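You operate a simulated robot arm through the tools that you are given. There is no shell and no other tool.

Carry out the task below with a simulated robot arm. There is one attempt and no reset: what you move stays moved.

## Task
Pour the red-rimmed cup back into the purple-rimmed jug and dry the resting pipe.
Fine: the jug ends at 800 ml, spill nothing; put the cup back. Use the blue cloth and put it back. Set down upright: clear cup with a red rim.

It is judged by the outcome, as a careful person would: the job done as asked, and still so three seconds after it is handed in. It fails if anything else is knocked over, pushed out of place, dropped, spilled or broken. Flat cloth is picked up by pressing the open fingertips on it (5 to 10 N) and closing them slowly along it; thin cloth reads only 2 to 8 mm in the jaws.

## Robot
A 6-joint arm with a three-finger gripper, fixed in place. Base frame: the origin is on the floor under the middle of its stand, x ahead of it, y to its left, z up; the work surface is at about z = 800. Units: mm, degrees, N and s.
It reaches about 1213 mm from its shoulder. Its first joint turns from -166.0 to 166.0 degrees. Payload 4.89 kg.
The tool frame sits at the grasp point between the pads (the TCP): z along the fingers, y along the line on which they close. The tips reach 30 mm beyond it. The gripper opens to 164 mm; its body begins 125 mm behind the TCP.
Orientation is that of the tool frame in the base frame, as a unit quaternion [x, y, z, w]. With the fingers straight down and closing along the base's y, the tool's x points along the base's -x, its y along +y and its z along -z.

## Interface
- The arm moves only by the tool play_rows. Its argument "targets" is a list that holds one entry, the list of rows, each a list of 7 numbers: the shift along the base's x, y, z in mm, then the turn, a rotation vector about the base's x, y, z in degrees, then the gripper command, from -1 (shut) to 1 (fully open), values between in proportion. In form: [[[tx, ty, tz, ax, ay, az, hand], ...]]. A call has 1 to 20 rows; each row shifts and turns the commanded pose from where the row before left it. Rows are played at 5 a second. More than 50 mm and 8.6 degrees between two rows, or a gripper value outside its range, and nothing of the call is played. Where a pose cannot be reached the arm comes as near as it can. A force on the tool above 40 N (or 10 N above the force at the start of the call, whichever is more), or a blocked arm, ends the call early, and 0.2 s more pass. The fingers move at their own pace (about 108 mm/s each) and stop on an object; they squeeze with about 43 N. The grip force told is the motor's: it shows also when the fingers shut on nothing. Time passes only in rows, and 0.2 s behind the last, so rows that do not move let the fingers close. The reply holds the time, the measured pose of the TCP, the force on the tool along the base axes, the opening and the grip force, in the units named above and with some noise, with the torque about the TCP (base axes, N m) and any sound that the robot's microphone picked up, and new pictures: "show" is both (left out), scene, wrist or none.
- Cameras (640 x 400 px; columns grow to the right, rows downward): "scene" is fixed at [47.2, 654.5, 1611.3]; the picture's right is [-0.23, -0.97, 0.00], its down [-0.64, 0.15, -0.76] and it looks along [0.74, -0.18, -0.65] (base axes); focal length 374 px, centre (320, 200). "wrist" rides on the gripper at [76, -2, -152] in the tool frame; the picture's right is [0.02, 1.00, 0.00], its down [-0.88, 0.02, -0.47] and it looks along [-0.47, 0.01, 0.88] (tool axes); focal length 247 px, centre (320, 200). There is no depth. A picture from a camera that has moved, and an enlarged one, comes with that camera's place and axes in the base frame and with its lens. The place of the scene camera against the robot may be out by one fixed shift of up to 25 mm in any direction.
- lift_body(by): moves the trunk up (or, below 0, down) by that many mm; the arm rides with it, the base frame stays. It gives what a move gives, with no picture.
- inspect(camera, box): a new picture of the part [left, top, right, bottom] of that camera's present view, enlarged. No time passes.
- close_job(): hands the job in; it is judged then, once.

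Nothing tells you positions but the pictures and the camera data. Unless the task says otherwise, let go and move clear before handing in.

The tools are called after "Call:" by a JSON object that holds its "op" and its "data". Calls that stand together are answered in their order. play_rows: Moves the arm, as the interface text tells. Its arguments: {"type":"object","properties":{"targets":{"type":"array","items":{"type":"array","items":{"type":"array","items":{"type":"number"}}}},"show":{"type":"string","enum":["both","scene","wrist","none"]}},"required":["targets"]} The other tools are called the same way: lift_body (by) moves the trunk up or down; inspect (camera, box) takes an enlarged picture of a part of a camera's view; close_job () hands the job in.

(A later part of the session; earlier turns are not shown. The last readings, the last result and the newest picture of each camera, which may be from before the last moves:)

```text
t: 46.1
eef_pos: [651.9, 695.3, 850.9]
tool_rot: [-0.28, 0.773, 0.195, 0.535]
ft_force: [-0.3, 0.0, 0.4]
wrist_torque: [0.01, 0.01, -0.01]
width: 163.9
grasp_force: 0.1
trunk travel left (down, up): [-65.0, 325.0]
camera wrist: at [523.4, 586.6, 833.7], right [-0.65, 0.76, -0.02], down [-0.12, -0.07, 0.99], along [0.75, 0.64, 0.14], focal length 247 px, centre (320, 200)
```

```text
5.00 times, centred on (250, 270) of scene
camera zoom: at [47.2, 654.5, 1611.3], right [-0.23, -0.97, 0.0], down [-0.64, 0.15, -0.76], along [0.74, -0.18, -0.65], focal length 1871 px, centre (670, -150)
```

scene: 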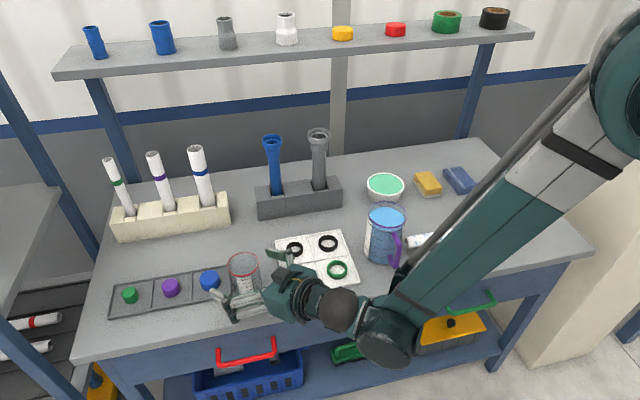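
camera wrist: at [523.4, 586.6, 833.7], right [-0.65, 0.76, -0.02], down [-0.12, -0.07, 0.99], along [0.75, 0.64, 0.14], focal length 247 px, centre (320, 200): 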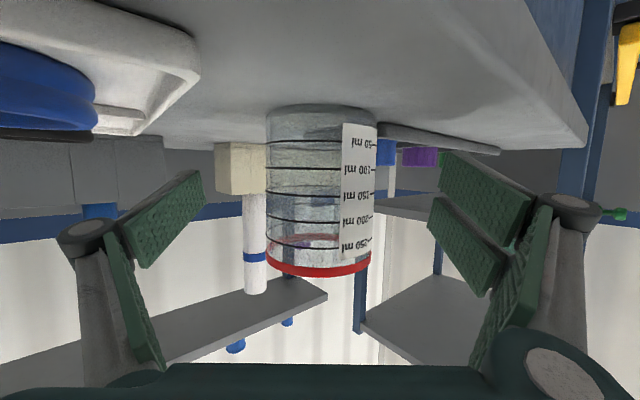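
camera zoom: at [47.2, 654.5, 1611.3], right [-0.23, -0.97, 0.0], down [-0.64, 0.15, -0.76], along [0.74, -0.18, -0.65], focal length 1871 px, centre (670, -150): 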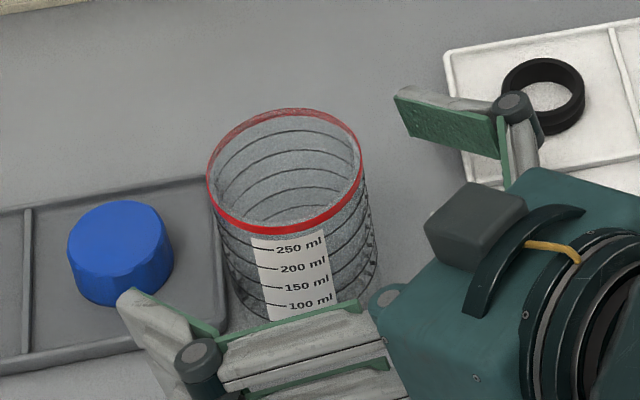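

The cup stands upright about 5 mm from where it was, the empty cup's contents are in the jug. Now I'll rise straight up and travel, high and clear, toward the cloth side while turning the tool to point straight down.

Call:
{"op": "play_rows", "data": {"targets": [[[0, 0, 12, 0, 0, 0, 1], [0, 0, 30, 0, 0, 0, 1], [0, 0, 40, 0, 0, 0, 1], [0, 0, 40, 0, 0, 0, 1], [0, 0, 40, 0, 0, 0, 1], [-4, -25, 10, 0, 0, -8, 1], [-4, -40, 5, 0, 0, -8, 1], [-4, -40, 5, 0, 0, -8, 1], [-4, -40, 5, 0, 0, -8, 1], [-4, -40, 5, 0, 0, -8, 1], [0, -40, 10, 0, 8.55, 0, 1], [0, -40, 10, 0, 8.55, 0, 1], [0, -40, 10, 0, 8.55, 0, 1], [0, -40, 10, 0, 8.55, 0, 1], [0, -40, 10, 0, 8.55, 0, 1], [0, -40, 10, 0, 8.55, 0, 1], [0, -40, 5, 0, 8.55, 0, 1], [0, -40, 0, 0, 8.55, 0, 1]]], "show": "both"}}

Call:
{"op": "inspect", "data": {"camera": "scene", "box": [340, 180, 440, 280]}}

```text
t: 49.9
eef_pos: [631.1, 191.2, 1109.8]
tool_rot: [0.0, 1.0, 0.0, 0.008]
ft_force: [-3.1, 0.8, 0.2]
wrist_torque: [-0.18, -0.27, -0.02]
width: 164.1
grasp_force: 0.1
trunk travel left (down, up): [-65.0, 325.0]
camera wrist: at [552.7, 190.1, 1260.9], right [-0.02, 1.0, 0.0], down [0.87, 0.02, 0.49], along [0.49, 0.01, -0.87], focal length 247 px, centre (320, 200)
```

scene: 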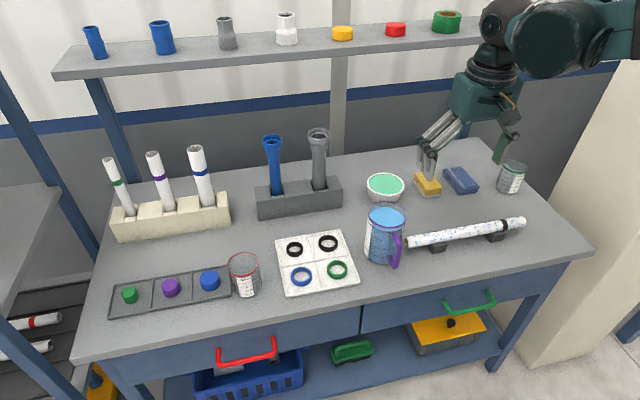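
wrist: 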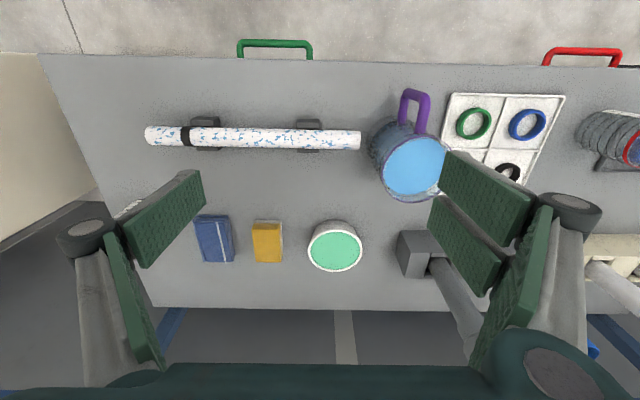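

```text
4.00 times, centred on (390, 230) of scene
camera zoom: at [47.2, 654.5, 1611.3], right [-0.23, -0.97, 0.0], down [-0.64, 0.15, -0.76], along [0.74, -0.18, -0.65], focal length 1497 px, centre (40, 80)
```

zoom: 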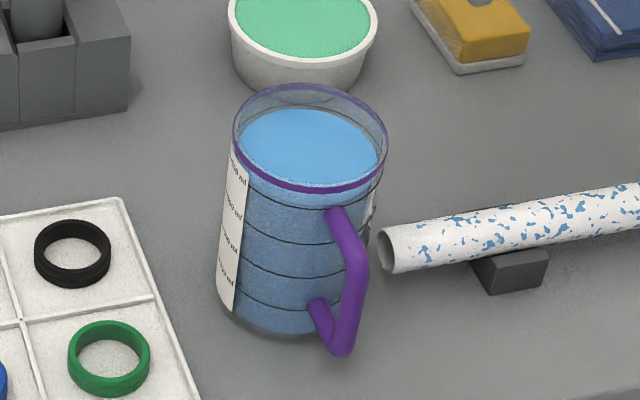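

The jug reads 800 ml with nothing spilled around it. Now I'll zoom on the cloth and pipe to locate them.

Call:
{"op": "inspect", "data": {"camera": "wrist", "box": [180, 190, 300, 280]}}

Call:
{"op": "inspect", "data": {"camera": "wrist", "box": [130, 90, 390, 170]}}

```text
4.44 times, centred on (240, 235) of wrist
camera zoom: at [552.7, 190.1, 1260.9], right [-0.02, 1.0, 0.0], down [0.87, 0.02, 0.49], along [0.49, 0.01, -0.87], focal length 1098 px, centre (676, 44)
```

zoom: 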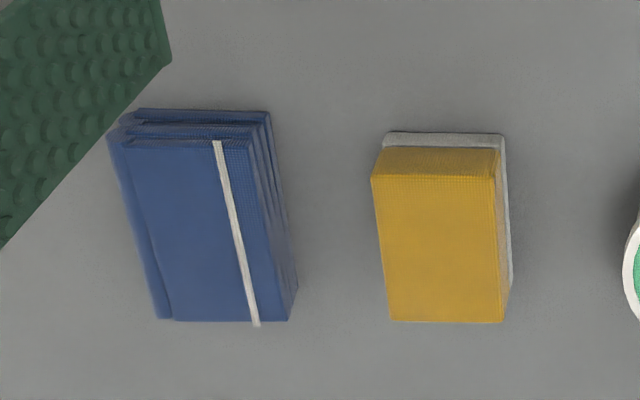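

```text
2.46 times, centred on (260, 130) of wrist
camera zoom: at [552.7, 190.1, 1260.9], right [-0.02, 1.0, 0.0], down [0.87, 0.02, 0.49], along [0.49, 0.01, -0.87], focal length 608 px, centre (468, 372)
```

zoom: 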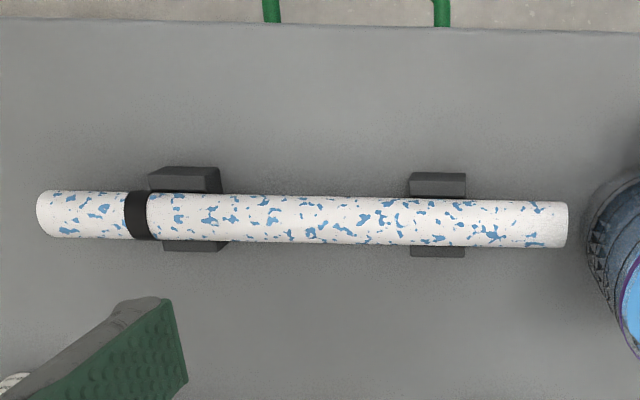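

The cloth is a folded stack about 115 × 64 × 25 mm, spanning x 855–971, y −71 to −7. The pipe runs along y from −106 to 262 at x≈669. I'll move above the cloth for a closer look.

Call:
{"op": "play_rows", "data": {"targets": [[[35.25, -28.75, -10, 0, 0.9, 0, 1], [35.25, -28.75, -15, 0, 0, 0, 1], [35.25, -28.75, -20, 0, 0, 0, 1], [35.25, -28.75, -20, 0, 0, 0, 1], [35.25, -28.75, -20, 0, 0, 0, 1], [35.25, -28.75, -20, 0, 0, 0, 1], [35.25, -28.75, -20, 0, 0, 0, 1], [35.25, -28.75, -20, 0, 0, 0, 1], [0, 0, 0, 0, 0, 0, 1]]], "show": "both"}}

Call:
{"op": "inspect", "data": {"camera": "wrist", "box": [220, 120, 440, 300]}}

```text
t: 51.9
eef_pos: [913.6, -39.6, 963.3]
tool_rot: [0.001, 1.0, -0.001, 0.002]
ft_force: [0.1, 0.7, -0.1]
wrist_torque: [-0.06, -0.02, 0.0]
width: 163.8
grasp_force: 0.0
trunk travel left (down, up): [-65.0, 325.0]
camera wrist: at [837.7, -40.1, 1115.6], right [-0.02, 1.0, 0.0], down [0.88, 0.02, 0.48], along [0.48, 0.01, -0.88], focal length 247 px, centre (320, 200)
```

scene: 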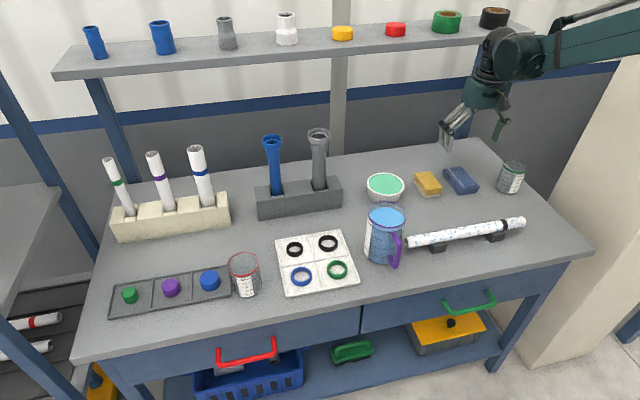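
wrist: 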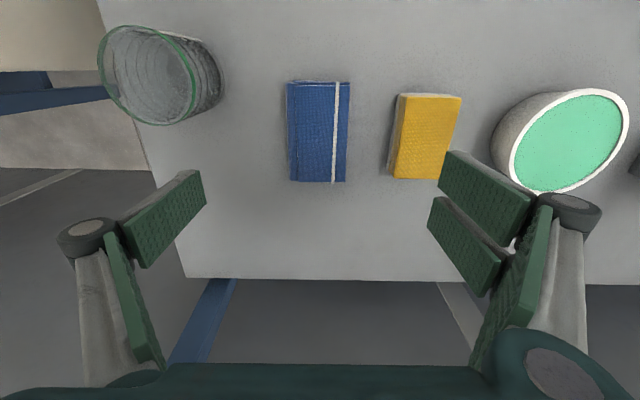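

```text
2.22 times, centred on (330, 210) of wrist
camera zoom: at [837.7, -40.1, 1115.6], right [-0.02, 1.0, 0.0], down [0.88, 0.02, 0.48], along [0.48, 0.01, -0.88], focal length 549 px, centre (298, 178)
```

zoom: 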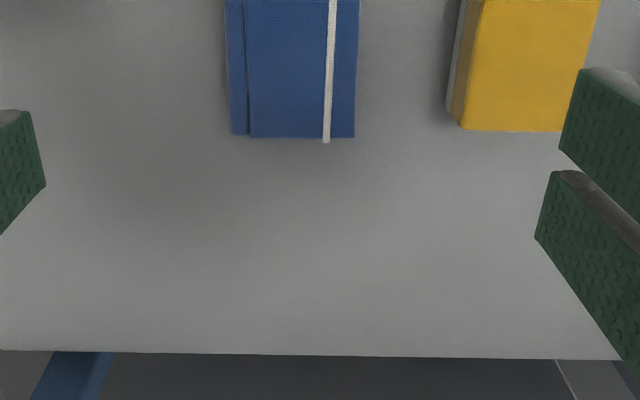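

Above the cloth now: it spans x 853–970, y −75 to −7, centre (911, −41), and the sponge begins near y = 50. I'll narrow the fingers to about 95 mm so they fit the gap, and descend to just above the cloth.

Call:
{"op": "play_rows", "data": {"targets": [[[-2, -1.7, -25, 0, 0, 0, 0.6], [0, 0, -25, 0, 0, 0, 0.16], [0, 0, -20, 0, 0, 0, 0.16], [0, 0, -15, 0, 0, 0, 0.16], [0, 0, 0, 0, 0, 0, 0.16]]], "show": "both"}}

Call:
{"op": "inspect", "data": {"camera": "scene", "box": [400, 130, 520, 220]}}

```text
t: 53.1
eef_pos: [911.8, -40.8, 879.3]
tool_rot: [0.0, 1.0, -0.001, 0.002]
ft_force: [0.3, 0.7, -0.1]
wrist_torque: [0.01, 0.0, 0.02]
width: 95.0
grasp_force: 0.1
trunk travel left (down, up): [-65.0, 325.0]
camera wrist: at [834.8, -41.8, 1030.6], right [-0.02, 1.0, 0.0], down [0.88, 0.02, 0.48], along [0.48, 0.01, -0.88], focal length 247 px, centre (320, 200)
```

scene: 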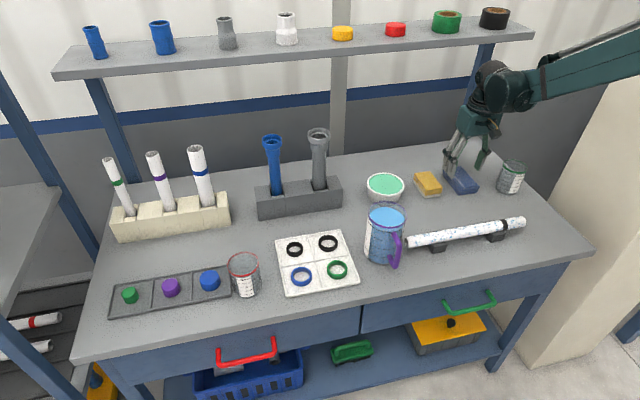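
wrist: 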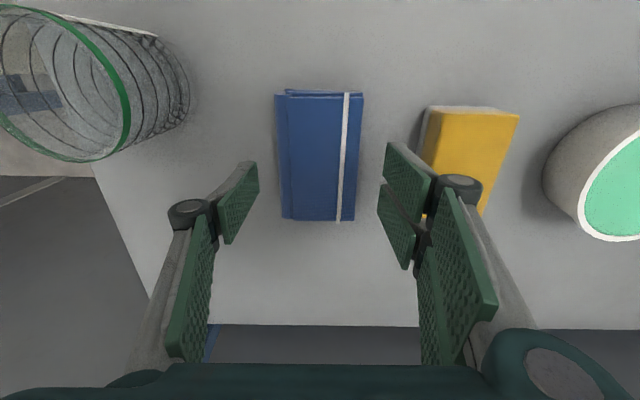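

```text
4.44 times, centred on (460, 175) of scene
camera zoom: at [47.2, 654.5, 1611.3], right [-0.23, -0.97, 0.0], down [-0.64, 0.15, -0.76], along [0.74, -0.18, -0.65], focal length 1663 px, centre (-302, 311)
```

zoom: 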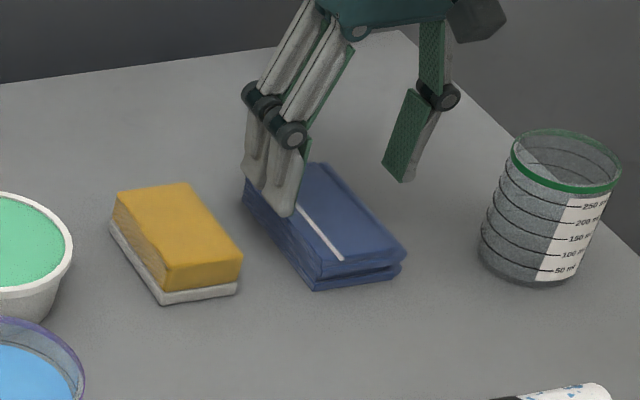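

The cloth is centred between the fingers. I'll narrow slightly more to keep clear of the sponge and descend to z≈838, leaving the bottom 8 mm of the stack below the tips.

Call:
{"op": "play_rows", "data": {"targets": [[[0, 0, 0, 0, 0, 0, 0.07], [0, 0, -15, 0, 0, 0, 0.07], [0, 0, -12, 0, 0, 0, 0.07], [0, 0, -8, 0, 0, 0, 0.07], [0, 0, -6, 0, 0, 0, 0.07]]], "show": "both"}}

Call:
{"op": "inspect", "data": {"camera": "scene", "box": [400, 130, 520, 220]}}

```text
t: 54.3
eef_pos: [910.3, -41.1, 836.5]
tool_rot: [-0.001, 1.0, -0.001, 0.002]
ft_force: [-0.9, 0.4, -1.0]
wrist_torque: [-0.01, -0.02, -0.01]
width: 87.7
grasp_force: 0.1
trunk travel left (down, up): [-65.0, 325.0]
camera wrist: at [834.3, -41.7, 989.8], right [-0.02, 1.0, 0.0], down [0.88, 0.02, 0.48], along [0.48, 0.01, -0.88], focal length 247 px, centre (320, 200)
```

scene: 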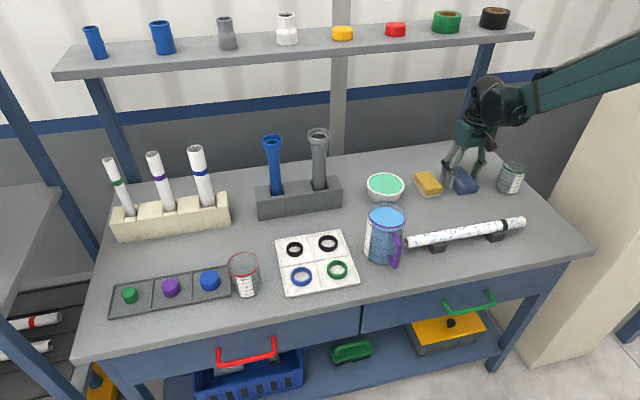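
wrist: 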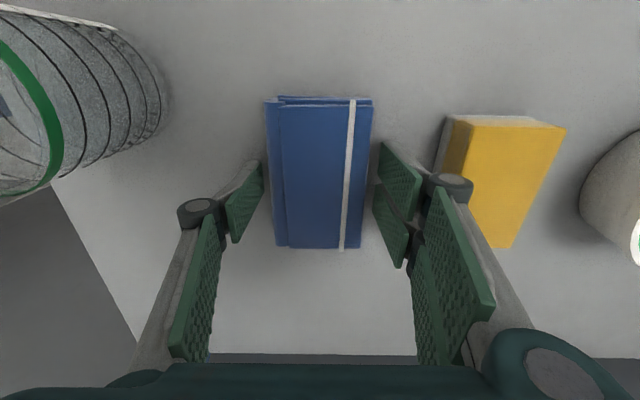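

```text
4.44 times, centred on (460, 175) of scene
camera zoom: at [47.2, 654.5, 1611.3], right [-0.23, -0.97, 0.0], down [-0.64, 0.15, -0.76], along [0.74, -0.18, -0.65], focal length 1663 px, centre (-302, 311)
```

zoom: 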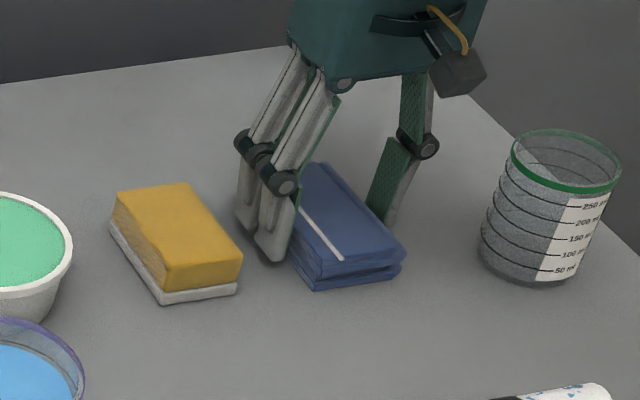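

The fingers straddle the cloth without touching. I'll close slowly on its sides.

Call:
{"op": "play_rows", "data": {"targets": [[[0, 0, 0, 0, 0, 0, 0.0], [0, 0, 0, 0, 0, 0, -0.08], [0, 0, 0, 0, 0, 0, -0.14], [0, 0, 0, 0, 0, 0, -0.18], [0, 0, 0, 0, 0, 0, -0.22]]], "show": "both"}}

Call:
{"op": "inspect", "data": {"camera": "wrist", "box": [220, 80, 440, 270]}}

```text
t: 55.5
eef_pos: [911.2, -41.3, 837.1]
tool_rot: [0.0, 1.0, 0.0, 0.001]
ft_force: [0.3, -0.5, 1.5]
wrist_torque: [0.0, 0.01, 0.01]
width: 68.7
grasp_force: 43.2
trunk travel left (down, up): [-65.0, 325.0]
camera wrist: at [834.2, -41.7, 989.9], right [-0.02, 1.0, 0.0], down [0.88, 0.02, 0.48], along [0.48, 0.01, -0.88], focal length 247 px, centre (320, 200)
```

scene: 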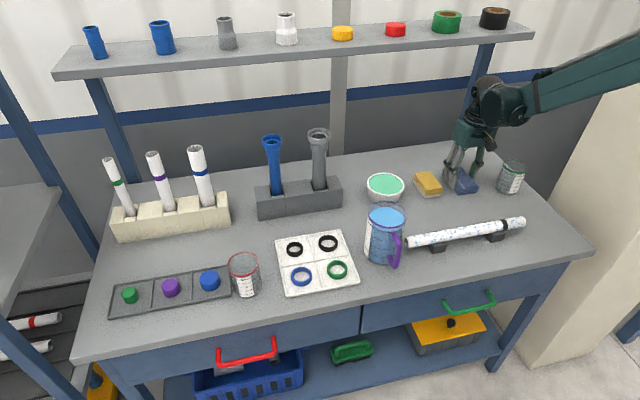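
wrist: 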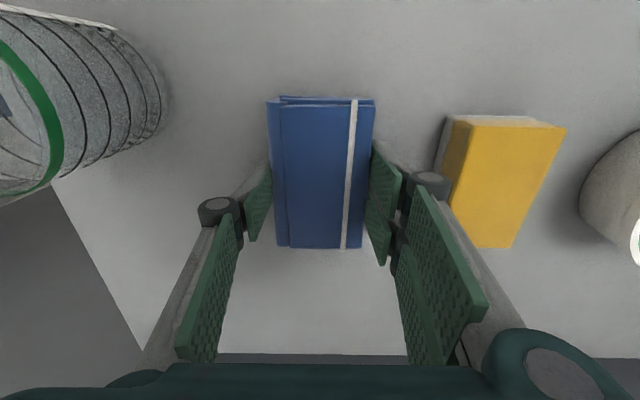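

```text
2.11 times, centred on (330, 175) of wrist
camera zoom: at [834.2, -41.7, 989.9], right [-0.02, 1.0, 0.0], down [0.88, 0.02, 0.48], along [0.48, 0.01, -0.88], focal length 520 px, centre (299, 253)
```

zoom: 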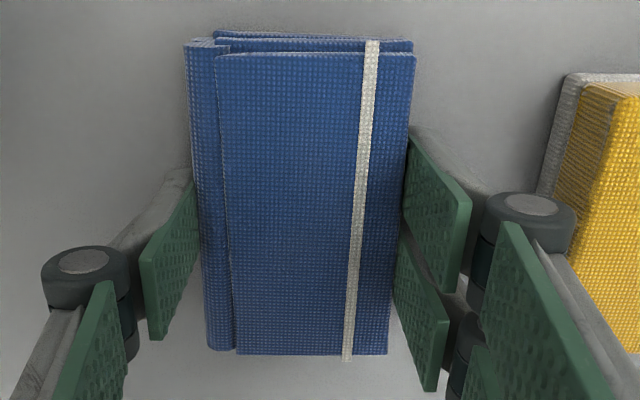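

Grip is 43 N at 68.7 mm and the stack keeps its shape. I'll lift it slowly and check it comes along.

Call:
{"op": "play_rows", "data": {"targets": [[[0, 0, 4, 0, 0, 0, -0.3], [0, 0, 8, 0, 0, 0, -0.3], [0, 0, 14, 0, 0, 0, -0.3], [0, 0, 20, 0, 0, 0, -0.3], [0, 0, 25, 0, 0, 0, -0.3], [0, 0, 25, 0, 0, 0, -0.3], [0, 0, 15, 0, 0, 0, -0.3]]], "show": "both"}}

Call:
{"op": "inspect", "data": {"camera": "scene", "box": [400, 110, 520, 200]}}

```text
t: 57.1
eef_pos: [910.2, -40.1, 947.8]
tool_rot: [0.0, 1.0, 0.0, 0.002]
ft_force: [0.7, -0.6, -1.8]
wrist_torque: [0.01, 0.1, -0.01]
width: 68.8
grasp_force: 43.0
trunk travel left (down, up): [-65.0, 325.0]
camera wrist: at [834.2, -41.7, 1101.1], right [-0.02, 1.0, 0.0], down [0.88, 0.02, 0.48], along [0.48, 0.01, -0.88], focal length 247 px, centre (320, 200)
```

scene: 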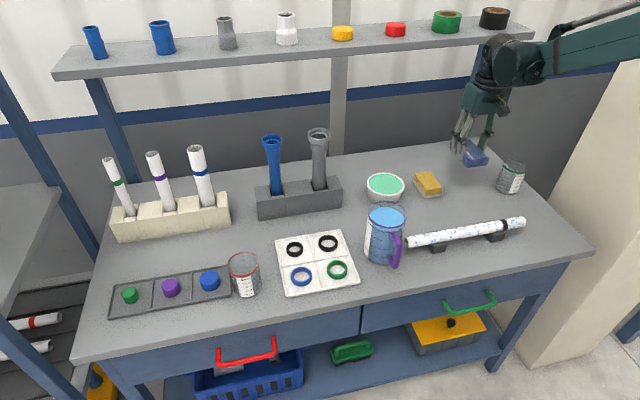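
wrist: 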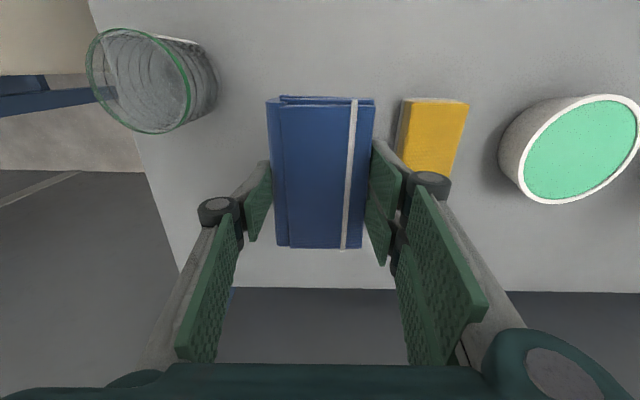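

```text
4.44 times, centred on (460, 155) of scene
camera zoom: at [47.2, 654.5, 1611.3], right [-0.23, -0.97, 0.0], down [-0.64, 0.15, -0.76], along [0.74, -0.18, -0.65], focal length 1663 px, centre (-302, 400)
```

zoom: 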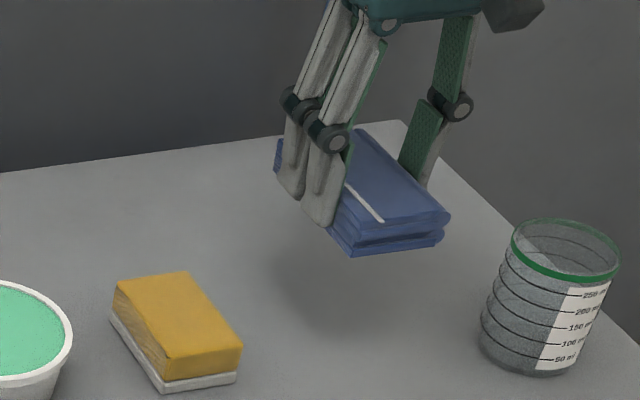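

The cloth is held like a block, its underside about 37 mm below the TCP. I'll carry it over the pipe, turning 90° so its length lies along the pipe and the fingers straddle it, keeping well away from the jug.

Call:
{"op": "play_rows", "data": {"targets": [[[-15, 8, 3, 0, 0, 8.18, -0.3], [-22.6, 11.2, 3, 0, 0, 8.18, -0.3], [-22.6, 11.2, 2, 0, 0, 8.18, -0.3], [-22.6, 11.2, 2, 0, 0, 8.18, -0.3], [-22.6, 11.2, 0, 0, 0, 8.18, -0.3], [-22.6, 11.2, 0, 0, 0, 8.18, -0.3], [-22.6, 11.2, 0, 0, 0, 8.18, -0.3], [-22.6, 11.2, 0, 0, 0, 8.18, -0.3], [-22.6, 11.2, 0, 0, 0, 8.18, -0.3], [-22.6, 11.2, 0, 0, 0, 8.18, -0.3], [-22.6, 11.2, 0, 0, 0, 8.2, -0.3], [0, 0, 0, 0, 0, 0, -0.3]]], "show": "both"}}

Call:
{"op": "inspect", "data": {"camera": "scene", "box": [380, 150, 540, 270]}}

```text
t: 59.7
eef_pos: [670.0, 78.6, 958.6]
tool_rot: [0.708, -0.706, 0.001, -0.002]
ft_force: [0.3, -0.5, -0.7]
wrist_torque: [0.01, -0.01, -0.02]
width: 69.0
grasp_force: 43.0
trunk travel left (down, up): [-65.0, 325.0]
camera wrist: at [671.3, 2.6, 1111.4], right [-1.0, -0.02, 0.0], down [-0.02, 0.88, 0.48], along [-0.01, 0.48, -0.88], focal length 247 px, centre (320, 200)
```

scene: 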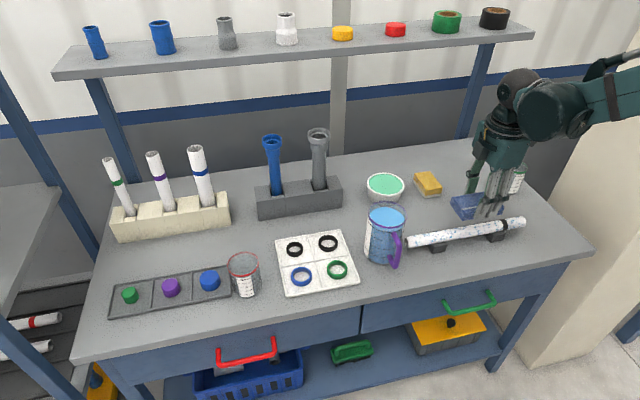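
wrist: 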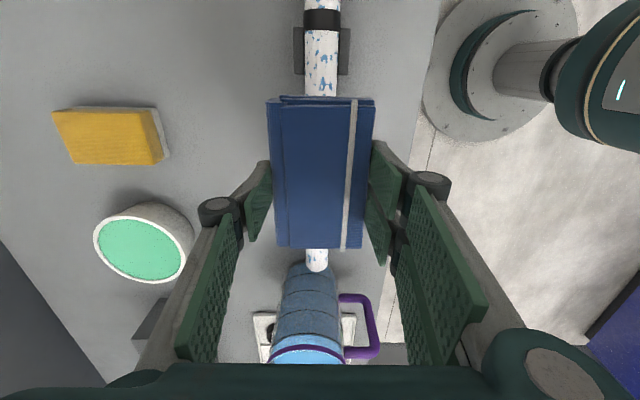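

```text
3.33 times, centred on (460, 210) of scene
camera zoom: at [47.2, 654.5, 1611.3], right [-0.23, -0.97, 0.0], down [-0.64, 0.15, -0.76], along [0.74, -0.18, -0.65], focal length 1247 px, centre (-147, 167)
```

zoom: 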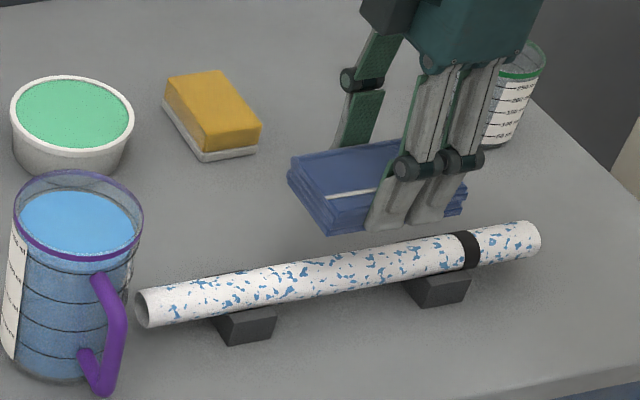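

The cloth is directly above the pipe and aligned with it. I'll lower to just above and then feel for contact in small steps.

Call:
{"op": "play_rows", "data": {"targets": [[[-0.5, 0, -15, 0, 0, 0, -0.3], [-0.5, 0, -20, 0, 0, 0, -0.3], [0, 0, -10, 0, 0, 0, -0.3], [0, 0, -5, 0, 0, 0, -0.3], [0, 0, -2, 0, 0, 0, -0.3], [0, 0, -1, 0, 0, 0, -0.3]]], "show": "both"}}

Call:
{"op": "inspect", "data": {"camera": "scene", "box": [380, 150, 540, 270]}}

```text
t: 61.1
eef_pos: [669.4, 78.8, 905.0]
tool_rot: [-0.706, 0.708, 0.0, 0.002]
ft_force: [0.2, -0.6, -0.2]
wrist_torque: [0.02, -0.01, -0.01]
width: 69.1
grasp_force: 42.6
trunk travel left (down, up): [-65.0, 325.0]
camera wrist: at [670.9, 2.7, 1058.3], right [-1.0, -0.02, 0.0], down [-0.02, 0.88, 0.48], along [-0.01, 0.48, -0.88], focal length 247 px, centre (320, 200)
```

scene: 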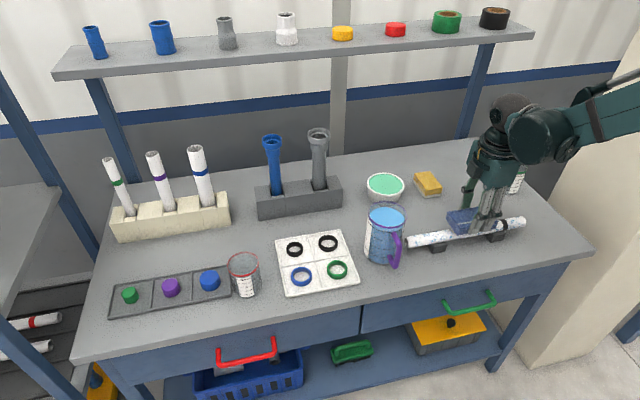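
wrist: 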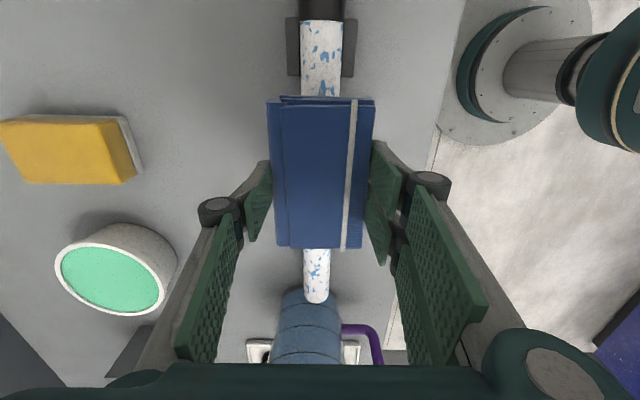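

```text
3.33 times, centred on (460, 210) of scene
camera zoom: at [47.2, 654.5, 1611.3], right [-0.23, -0.97, 0.0], down [-0.64, 0.15, -0.76], along [0.74, -0.18, -0.65], focal length 1247 px, centre (-147, 167)
```

zoom: 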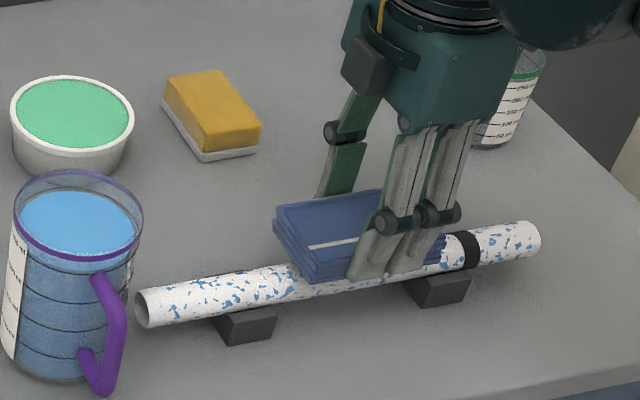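

About 10 mm above the pipe. I'll step down gently until I feel a few newtons.

Call:
{"op": "play_rows", "data": {"targets": [[[0, 0, -2, 0, 0, 0, -0.3], [0, 0, -2, 0, 0, 0, -0.3], [0, 0, -2, 0, 0, 0, -0.3], [0, 0, -1, 0, 0, 0, -0.3]]], "show": "none"}}

```text
t: 62.1
eef_pos: [669.0, 78.5, 898.4]
tool_rot: [-0.707, 0.707, 0.001, 0.002]
ft_force: [0.4, 0.2, -0.4]
wrist_torque: [-0.01, -0.01, -0.01]
width: 69.0
grasp_force: 42.8
trunk travel left (down, up): [-65.0, 325.0]
```

Call:
{"op": "play_rows", "data": {"targets": [[[0, 0, -1, 0, 0, 0, -0.3], [0, 0, -1, 0, 0, 0, -0.3], [0, 0, -1, 0, 0, 0, -0.3]]], "show": "none"}}

```text
t: 62.9
eef_pos: [668.4, 77.5, 894.5]
tool_rot: [-0.707, 0.707, 0.001, 0.002]
ft_force: [-0.9, -0.9, -0.3]
wrist_torque: [-0.01, -0.02, 0.0]
width: 68.6
grasp_force: 43.1
trunk travel left (down, up): [-65.0, 325.0]
```

Call:
{"op": "play_rows", "data": {"targets": [[[0, 0, -1, 0, 0, 0, -0.3], [0, 0, -1, 0, 0, 0, -0.3], [0, 0, 0, 0, 0, 0, -0.3]]], "show": "scene"}}

Call:
{"op": "inspect", "data": {"camera": "scene", "box": [400, 180, 540, 270]}}

```text
t: 63.7
eef_pos: [668.8, 79.3, 894.1]
tool_rot: [-0.707, 0.707, 0.0, 0.002]
ft_force: [0.4, 1.7, -0.8]
wrist_torque: [0.0, 0.0, -0.02]
width: 69.1
grasp_force: 43.0
trunk travel left (down, up): [-65.0, 325.0]
```

scene: 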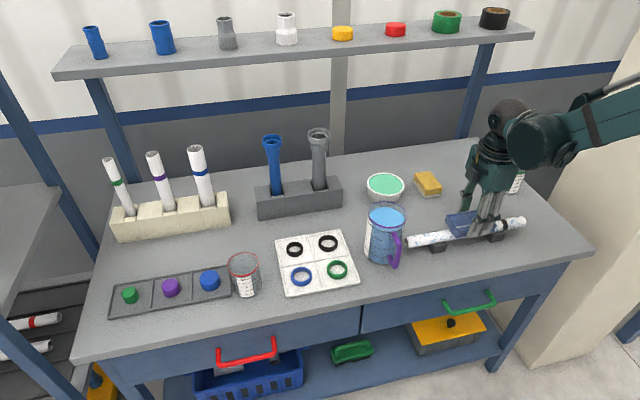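

```text
4.44 times, centred on (470, 225) of scene
camera zoom: at [47.2, 654.5, 1611.3], right [-0.23, -0.97, 0.0], down [-0.64, 0.15, -0.76], along [0.74, -0.18, -0.65], focal length 1663 px, centre (-347, 89)
```

zoom: 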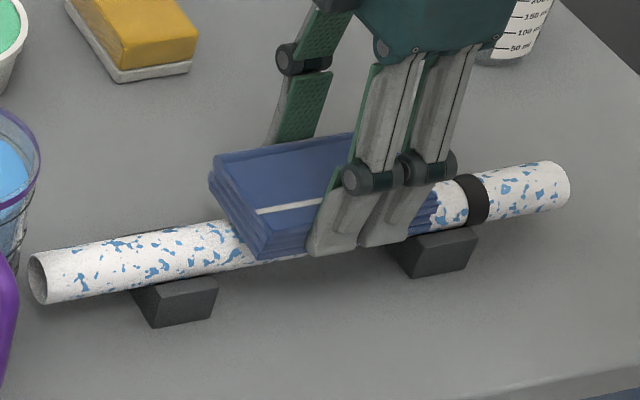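

Nearly touching. A few more 1 mm steps.

Call:
{"op": "play_rows", "data": {"targets": [[[0, 0, -1, 0, 0, 0, -0.3], [0, 0, -1, 0, 0, 0, -0.3], [0, 0, 0, 0, 0, 0, -0.3]]], "show": "none"}}

```text
t: 64.5
eef_pos: [668.4, 79.3, 890.2]
tool_rot: [0.707, -0.707, 0.0, -0.002]
ft_force: [0.1, 0.8, 0.3]
wrist_torque: [0.01, 0.01, 0.01]
width: 69.1
grasp_force: 43.4
trunk travel left (down, up): [-65.0, 325.0]
```

Call:
{"op": "play_rows", "data": {"targets": [[[0, 0, -1, 0, 0, 0, -0.3], [0, 0, -1, 0, 0, 0, -0.3], [0, 0, 0, 0, 0, 0, -0.3]]], "show": "none"}}

```text
t: 65.3
eef_pos: [669.7, 79.0, 888.7]
tool_rot: [-0.707, 0.707, 0.001, 0.002]
ft_force: [0.9, 0.6, -0.3]
wrist_torque: [-0.01, 0.0, 0.0]
width: 68.8
grasp_force: 43.2
trunk travel left (down, up): [-65.0, 325.0]
```

Call:
{"op": "play_rows", "data": {"targets": [[[0, 0, -1, 0, 0, 0, -0.3], [0, 0, -1, 0, 0, 0, -0.3], [0, 0, 0, 0, 0, 0, -0.3]]], "show": "none"}}

Call:
{"op": "inspect", "data": {"camera": "scene", "box": [430, 200, 510, 260]}}

```text
t: 66.1
eef_pos: [670.3, 78.7, 887.4]
tool_rot: [0.707, -0.707, -0.001, -0.002]
ft_force: [0.3, -0.1, 5.8]
wrist_torque: [-0.04, -0.04, -0.05]
width: 68.9
grasp_force: 42.7
trunk travel left (down, up): [-65.0, 325.0]
```

```text
6.67 times, centred on (470, 230) of scene
camera zoom: at [47.2, 654.5, 1611.3], right [-0.23, -0.97, 0.0], down [-0.64, 0.15, -0.76], along [0.74, -0.18, -0.65], focal length 2495 px, centre (-680, 0)
```

zoom: 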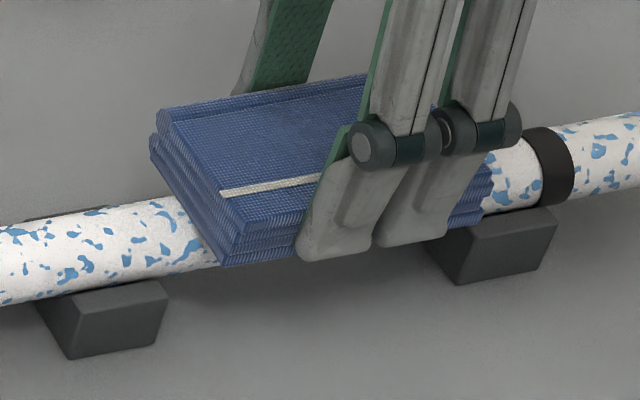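

Contact at about 6 N. I'll make a short slide along the pipe to see that it wipes dry and that the pipe stays put.

Call:
{"op": "play_rows", "data": {"targets": [[[0, -6, 0, 0, 0, 0, -0.3], [0, -10, 0, 0, 0, 0, -0.3], [0, -10, 0, 0, 0, 0, -0.3], [0, -10, 0, 0, 0, 0, -0.3]]], "show": "both"}}

Call:
{"op": "inspect", "data": {"camera": "scene", "box": [395, 195, 535, 265]}}

```text
t: 67.1
eef_pos: [669.3, 43.8, 887.2]
tool_rot: [0.708, -0.707, 0.0, -0.002]
ft_force: [1.0, 4.4, 13.0]
wrist_torque: [0.28, 0.0, -0.01]
width: 69.2
grasp_force: 42.8
trunk travel left (down, up): [-65.0, 325.0]
camera wrist: at [671.1, -33.4, 1040.1], right [-1.0, -0.02, 0.0], down [-0.02, 0.88, 0.48], along [-0.01, 0.48, -0.88], focal length 247 px, centre (320, 200)
```

scene: 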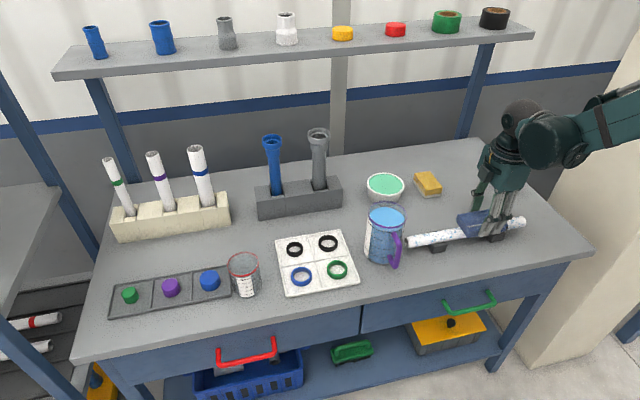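
wrist: 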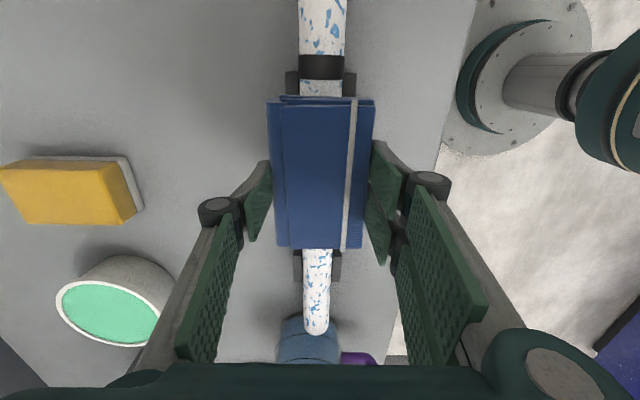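

```text
4.57 times, centred on (465, 230) of scene
camera zoom: at [47.2, 654.5, 1611.3], right [-0.23, -0.97, 0.0], down [-0.64, 0.15, -0.76], along [0.74, -0.18, -0.65], focal length 1711 px, centre (-343, 63)
```

zoom: 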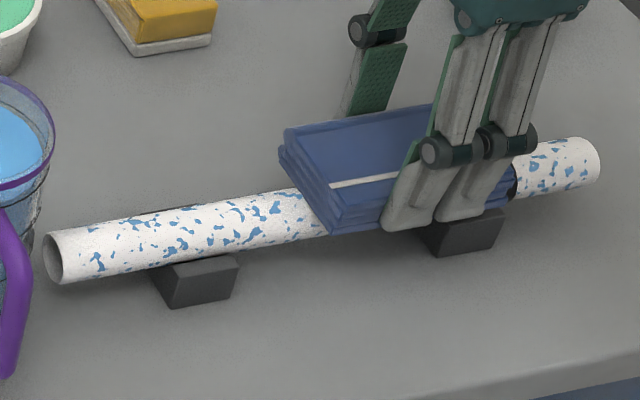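

Force is about 13 N with 4 N friction and the pipe hasn't moved. I'll look closely at the section just wiped.

Call:
{"op": "inspect", "data": {"camera": "wrist", "box": [270, 235, 370, 345]}}

Call:
{"op": "inspect", "data": {"camera": "scene", "box": [430, 205, 480, 250]}}

```text
3.64 times, centred on (320, 290) of wrist
camera zoom: at [671.1, -33.4, 1040.1], right [-1.0, -0.02, 0.0], down [-0.02, 0.88, 0.48], along [-0.01, 0.48, -0.88], focal length 898 px, centre (320, -127)
```

zoom: 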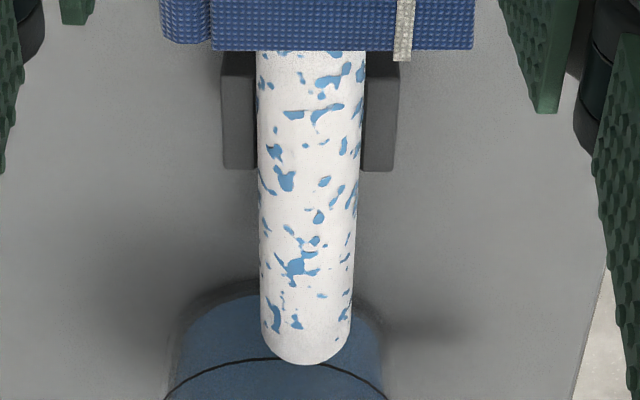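

```text
8.89 times, centred on (455, 228) of scene
camera zoom: at [47.2, 654.5, 1611.3], right [-0.23, -0.97, 0.0], down [-0.64, 0.15, -0.76], along [0.74, -0.18, -0.65], focal length 3326 px, centre (-880, -44)
```

zoom: 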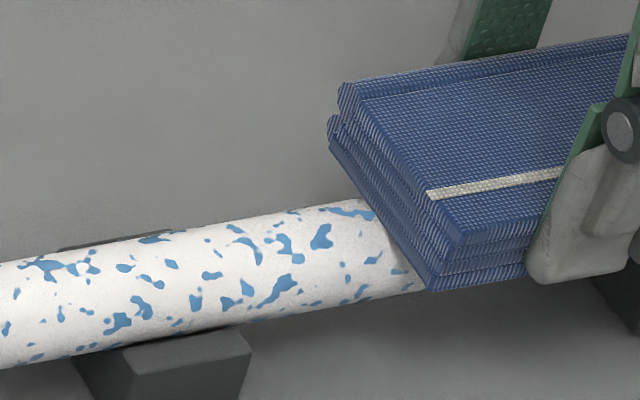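

The pipe is stable. I'll carry on the stroke toward the −y end, easing the pressure slightly, and look at what it leaves behind.

Call:
{"op": "play_rows", "data": {"targets": [[[0, -10, 0.3, 0, 0, 0, -0.3], [0, -10, 0, 0, 0, 0, -0.3], [0, -10, 0, 0, 0, 0, -0.3], [0, -10, 0, 0, 0, 0, -0.3], [0, -10, 0, 0, 0, 0, -0.3]]], "show": "both"}}

Call:
{"op": "inspect", "data": {"camera": "wrist", "box": [270, 235, 370, 345]}}

Call:
{"op": "inspect", "data": {"camera": "scene", "box": [395, 195, 535, 265]}}

```text
t: 68.3
eef_pos: [669.7, -7.6, 887.8]
tool_rot: [-0.707, 0.707, 0.001, 0.002]
ft_force: [-0.2, -0.8, -0.4]
wrist_torque: [-0.04, -0.01, 0.01]
width: 68.8
grasp_force: 43.1
trunk travel left (down, up): [-65.0, 325.0]
camera wrist: at [671.5, -83.1, 1040.5], right [-1.0, -0.02, 0.0], down [-0.02, 0.88, 0.48], along [-0.01, 0.48, -0.88], focal length 247 px, centre (320, 200)
```

scene: 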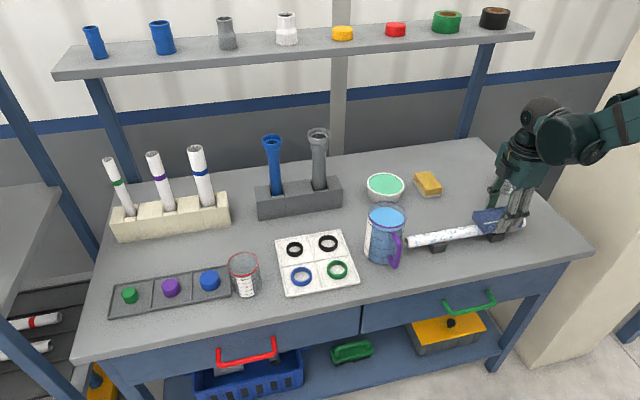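
wrist: 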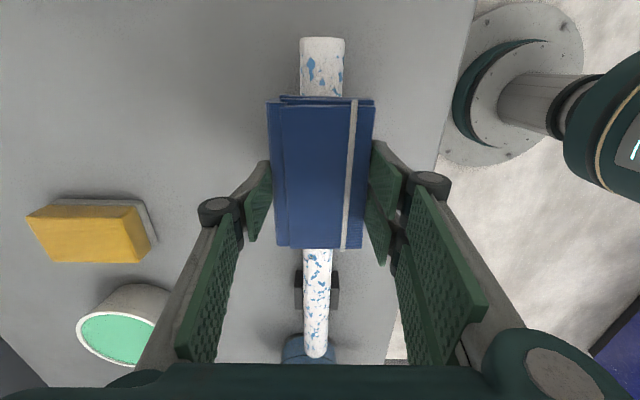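

```text
3.64 times, centred on (320, 290) of wrist
camera zoom: at [671.5, -83.1, 1040.5], right [-1.0, -0.02, 0.0], down [-0.02, 0.88, 0.48], along [-0.01, 0.48, -0.88], focal length 898 px, centre (320, -127)
```

zoom: 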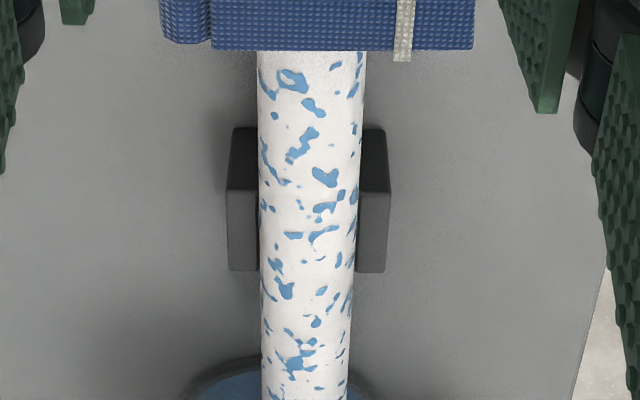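

```text
4.57 times, centred on (465, 230) of scene
camera zoom: at [47.2, 654.5, 1611.3], right [-0.23, -0.97, 0.0], down [-0.64, 0.15, -0.76], along [0.74, -0.18, -0.65], focal length 1711 px, centre (-343, 63)
```

zoom: 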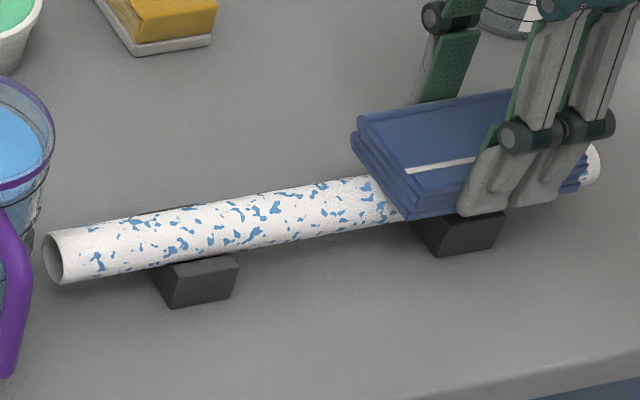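

Contact was lost at this spot after I eased off, and the spots do not clearly fade yet. I'm over a support here, so I'll press to about 8–10 N and make short strokes back and forth.

Call:
{"op": "play_rows", "data": {"targets": [[[0, 0, -0.8, 0, 0, 0, -0.3], [0, 0, -0.5, 0, 0, 0, -0.3], [0, 0, 0, 0, 0, 0, -0.3]]], "show": "none"}}

```text
t: 69.1
eef_pos: [669.6, -7.3, 887.8]
tool_rot: [0.708, -0.707, 0.0, -0.002]
ft_force: [3.2, -0.9, 17.7]
wrist_torque: [0.05, -0.14, -0.01]
width: 69.2
grasp_force: 42.6
trunk travel left (down, up): [-65.0, 325.0]
```

Call:
{"op": "play_rows", "data": {"targets": [[[0, -8, 0.3, 0, 0, 0, -0.3], [0, -10, 0, 0, 0, 0, -0.3], [0, -10, 0, 0, 0, 0, -0.3], [0, -8, 0, 0, 0, 0, -0.3], [0, 8, 0, 0, 0, 0, -0.3], [0, 10, 0, 0, 0, 0, -0.3], [0, 10, 0, 0, 0, 0, -0.3], [0, 8, 0, 0, 0, 0, -0.3]]], "show": "both"}}

Call:
{"op": "inspect", "data": {"camera": "wrist", "box": [270, 20, 370, 110]}}

Call:
{"op": "inspect", "data": {"camera": "wrist", "box": [270, 235, 370, 365]}}

Call:
{"op": "inspect", "data": {"camera": "scene", "box": [395, 195, 535, 265]}}

```text
t: 70.9
eef_pos: [669.0, -7.9, 887.7]
tool_rot: [0.708, -0.707, -0.001, -0.002]
ft_force: [0.5, -4.5, 13.4]
wrist_torque: [-0.34, -0.02, 0.03]
width: 68.8
grasp_force: 43.3
trunk travel left (down, up): [-65.0, 325.0]
camera wrist: at [671.0, -83.4, 1039.8], right [-1.0, -0.02, 0.0], down [-0.02, 0.88, 0.48], along [-0.01, 0.48, -0.88], focal length 247 px, centre (320, 200)
```

scene: 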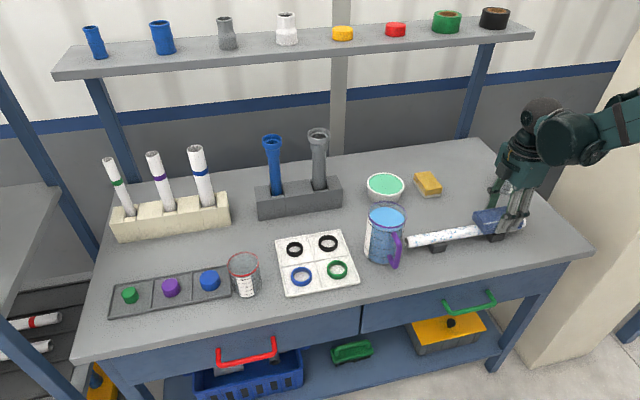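
wrist: 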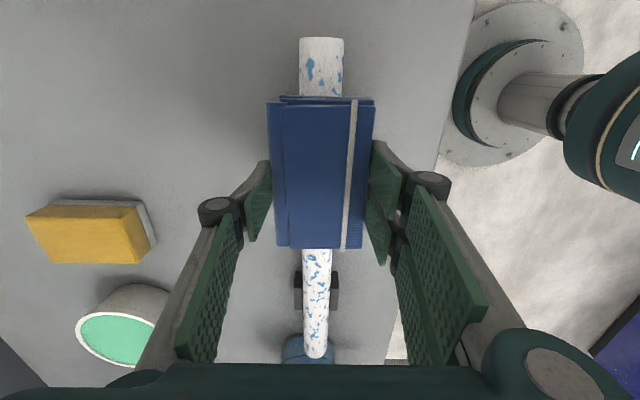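

```text
4.44 times, centred on (320, 65) of wrist
camera zoom: at [671.0, -83.4, 1039.8], right [-1.0, -0.02, 0.0], down [-0.02, 0.88, 0.48], along [-0.01, 0.48, -0.88], focal length 1098 px, centre (320, 800)
```

zoom: 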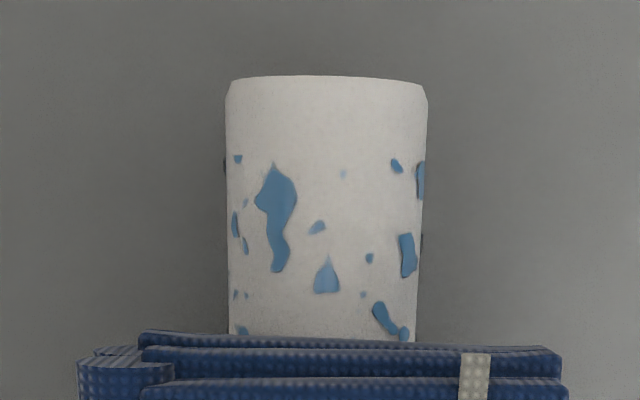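

```text
3.08 times, centred on (320, 300) of wrist
camera zoom: at [671.0, -83.4, 1039.8], right [-1.0, -0.02, 0.0], down [-0.02, 0.88, 0.48], along [-0.01, 0.48, -0.88], focal length 760 px, centre (320, -108)
```

zoom: 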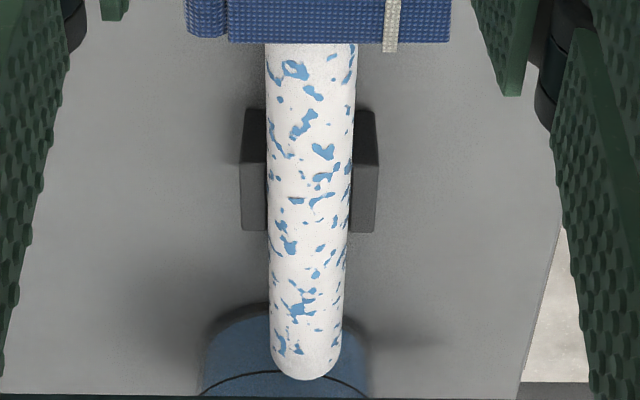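

```text
4.57 times, centred on (465, 230) of scene
camera zoom: at [47.2, 654.5, 1611.3], right [-0.23, -0.97, 0.0], down [-0.64, 0.15, -0.76], along [0.74, -0.18, -0.65], focal length 1711 px, centre (-343, 63)
```

zoom: 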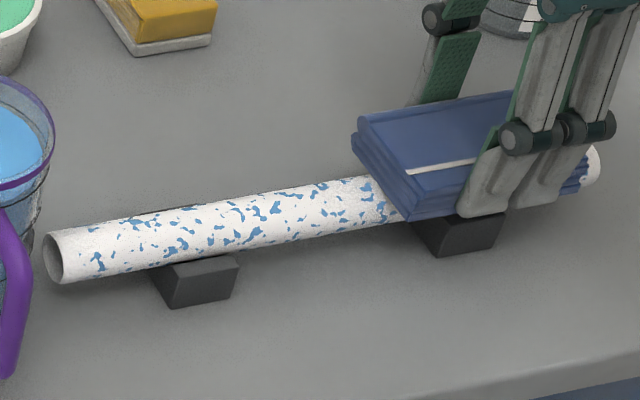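

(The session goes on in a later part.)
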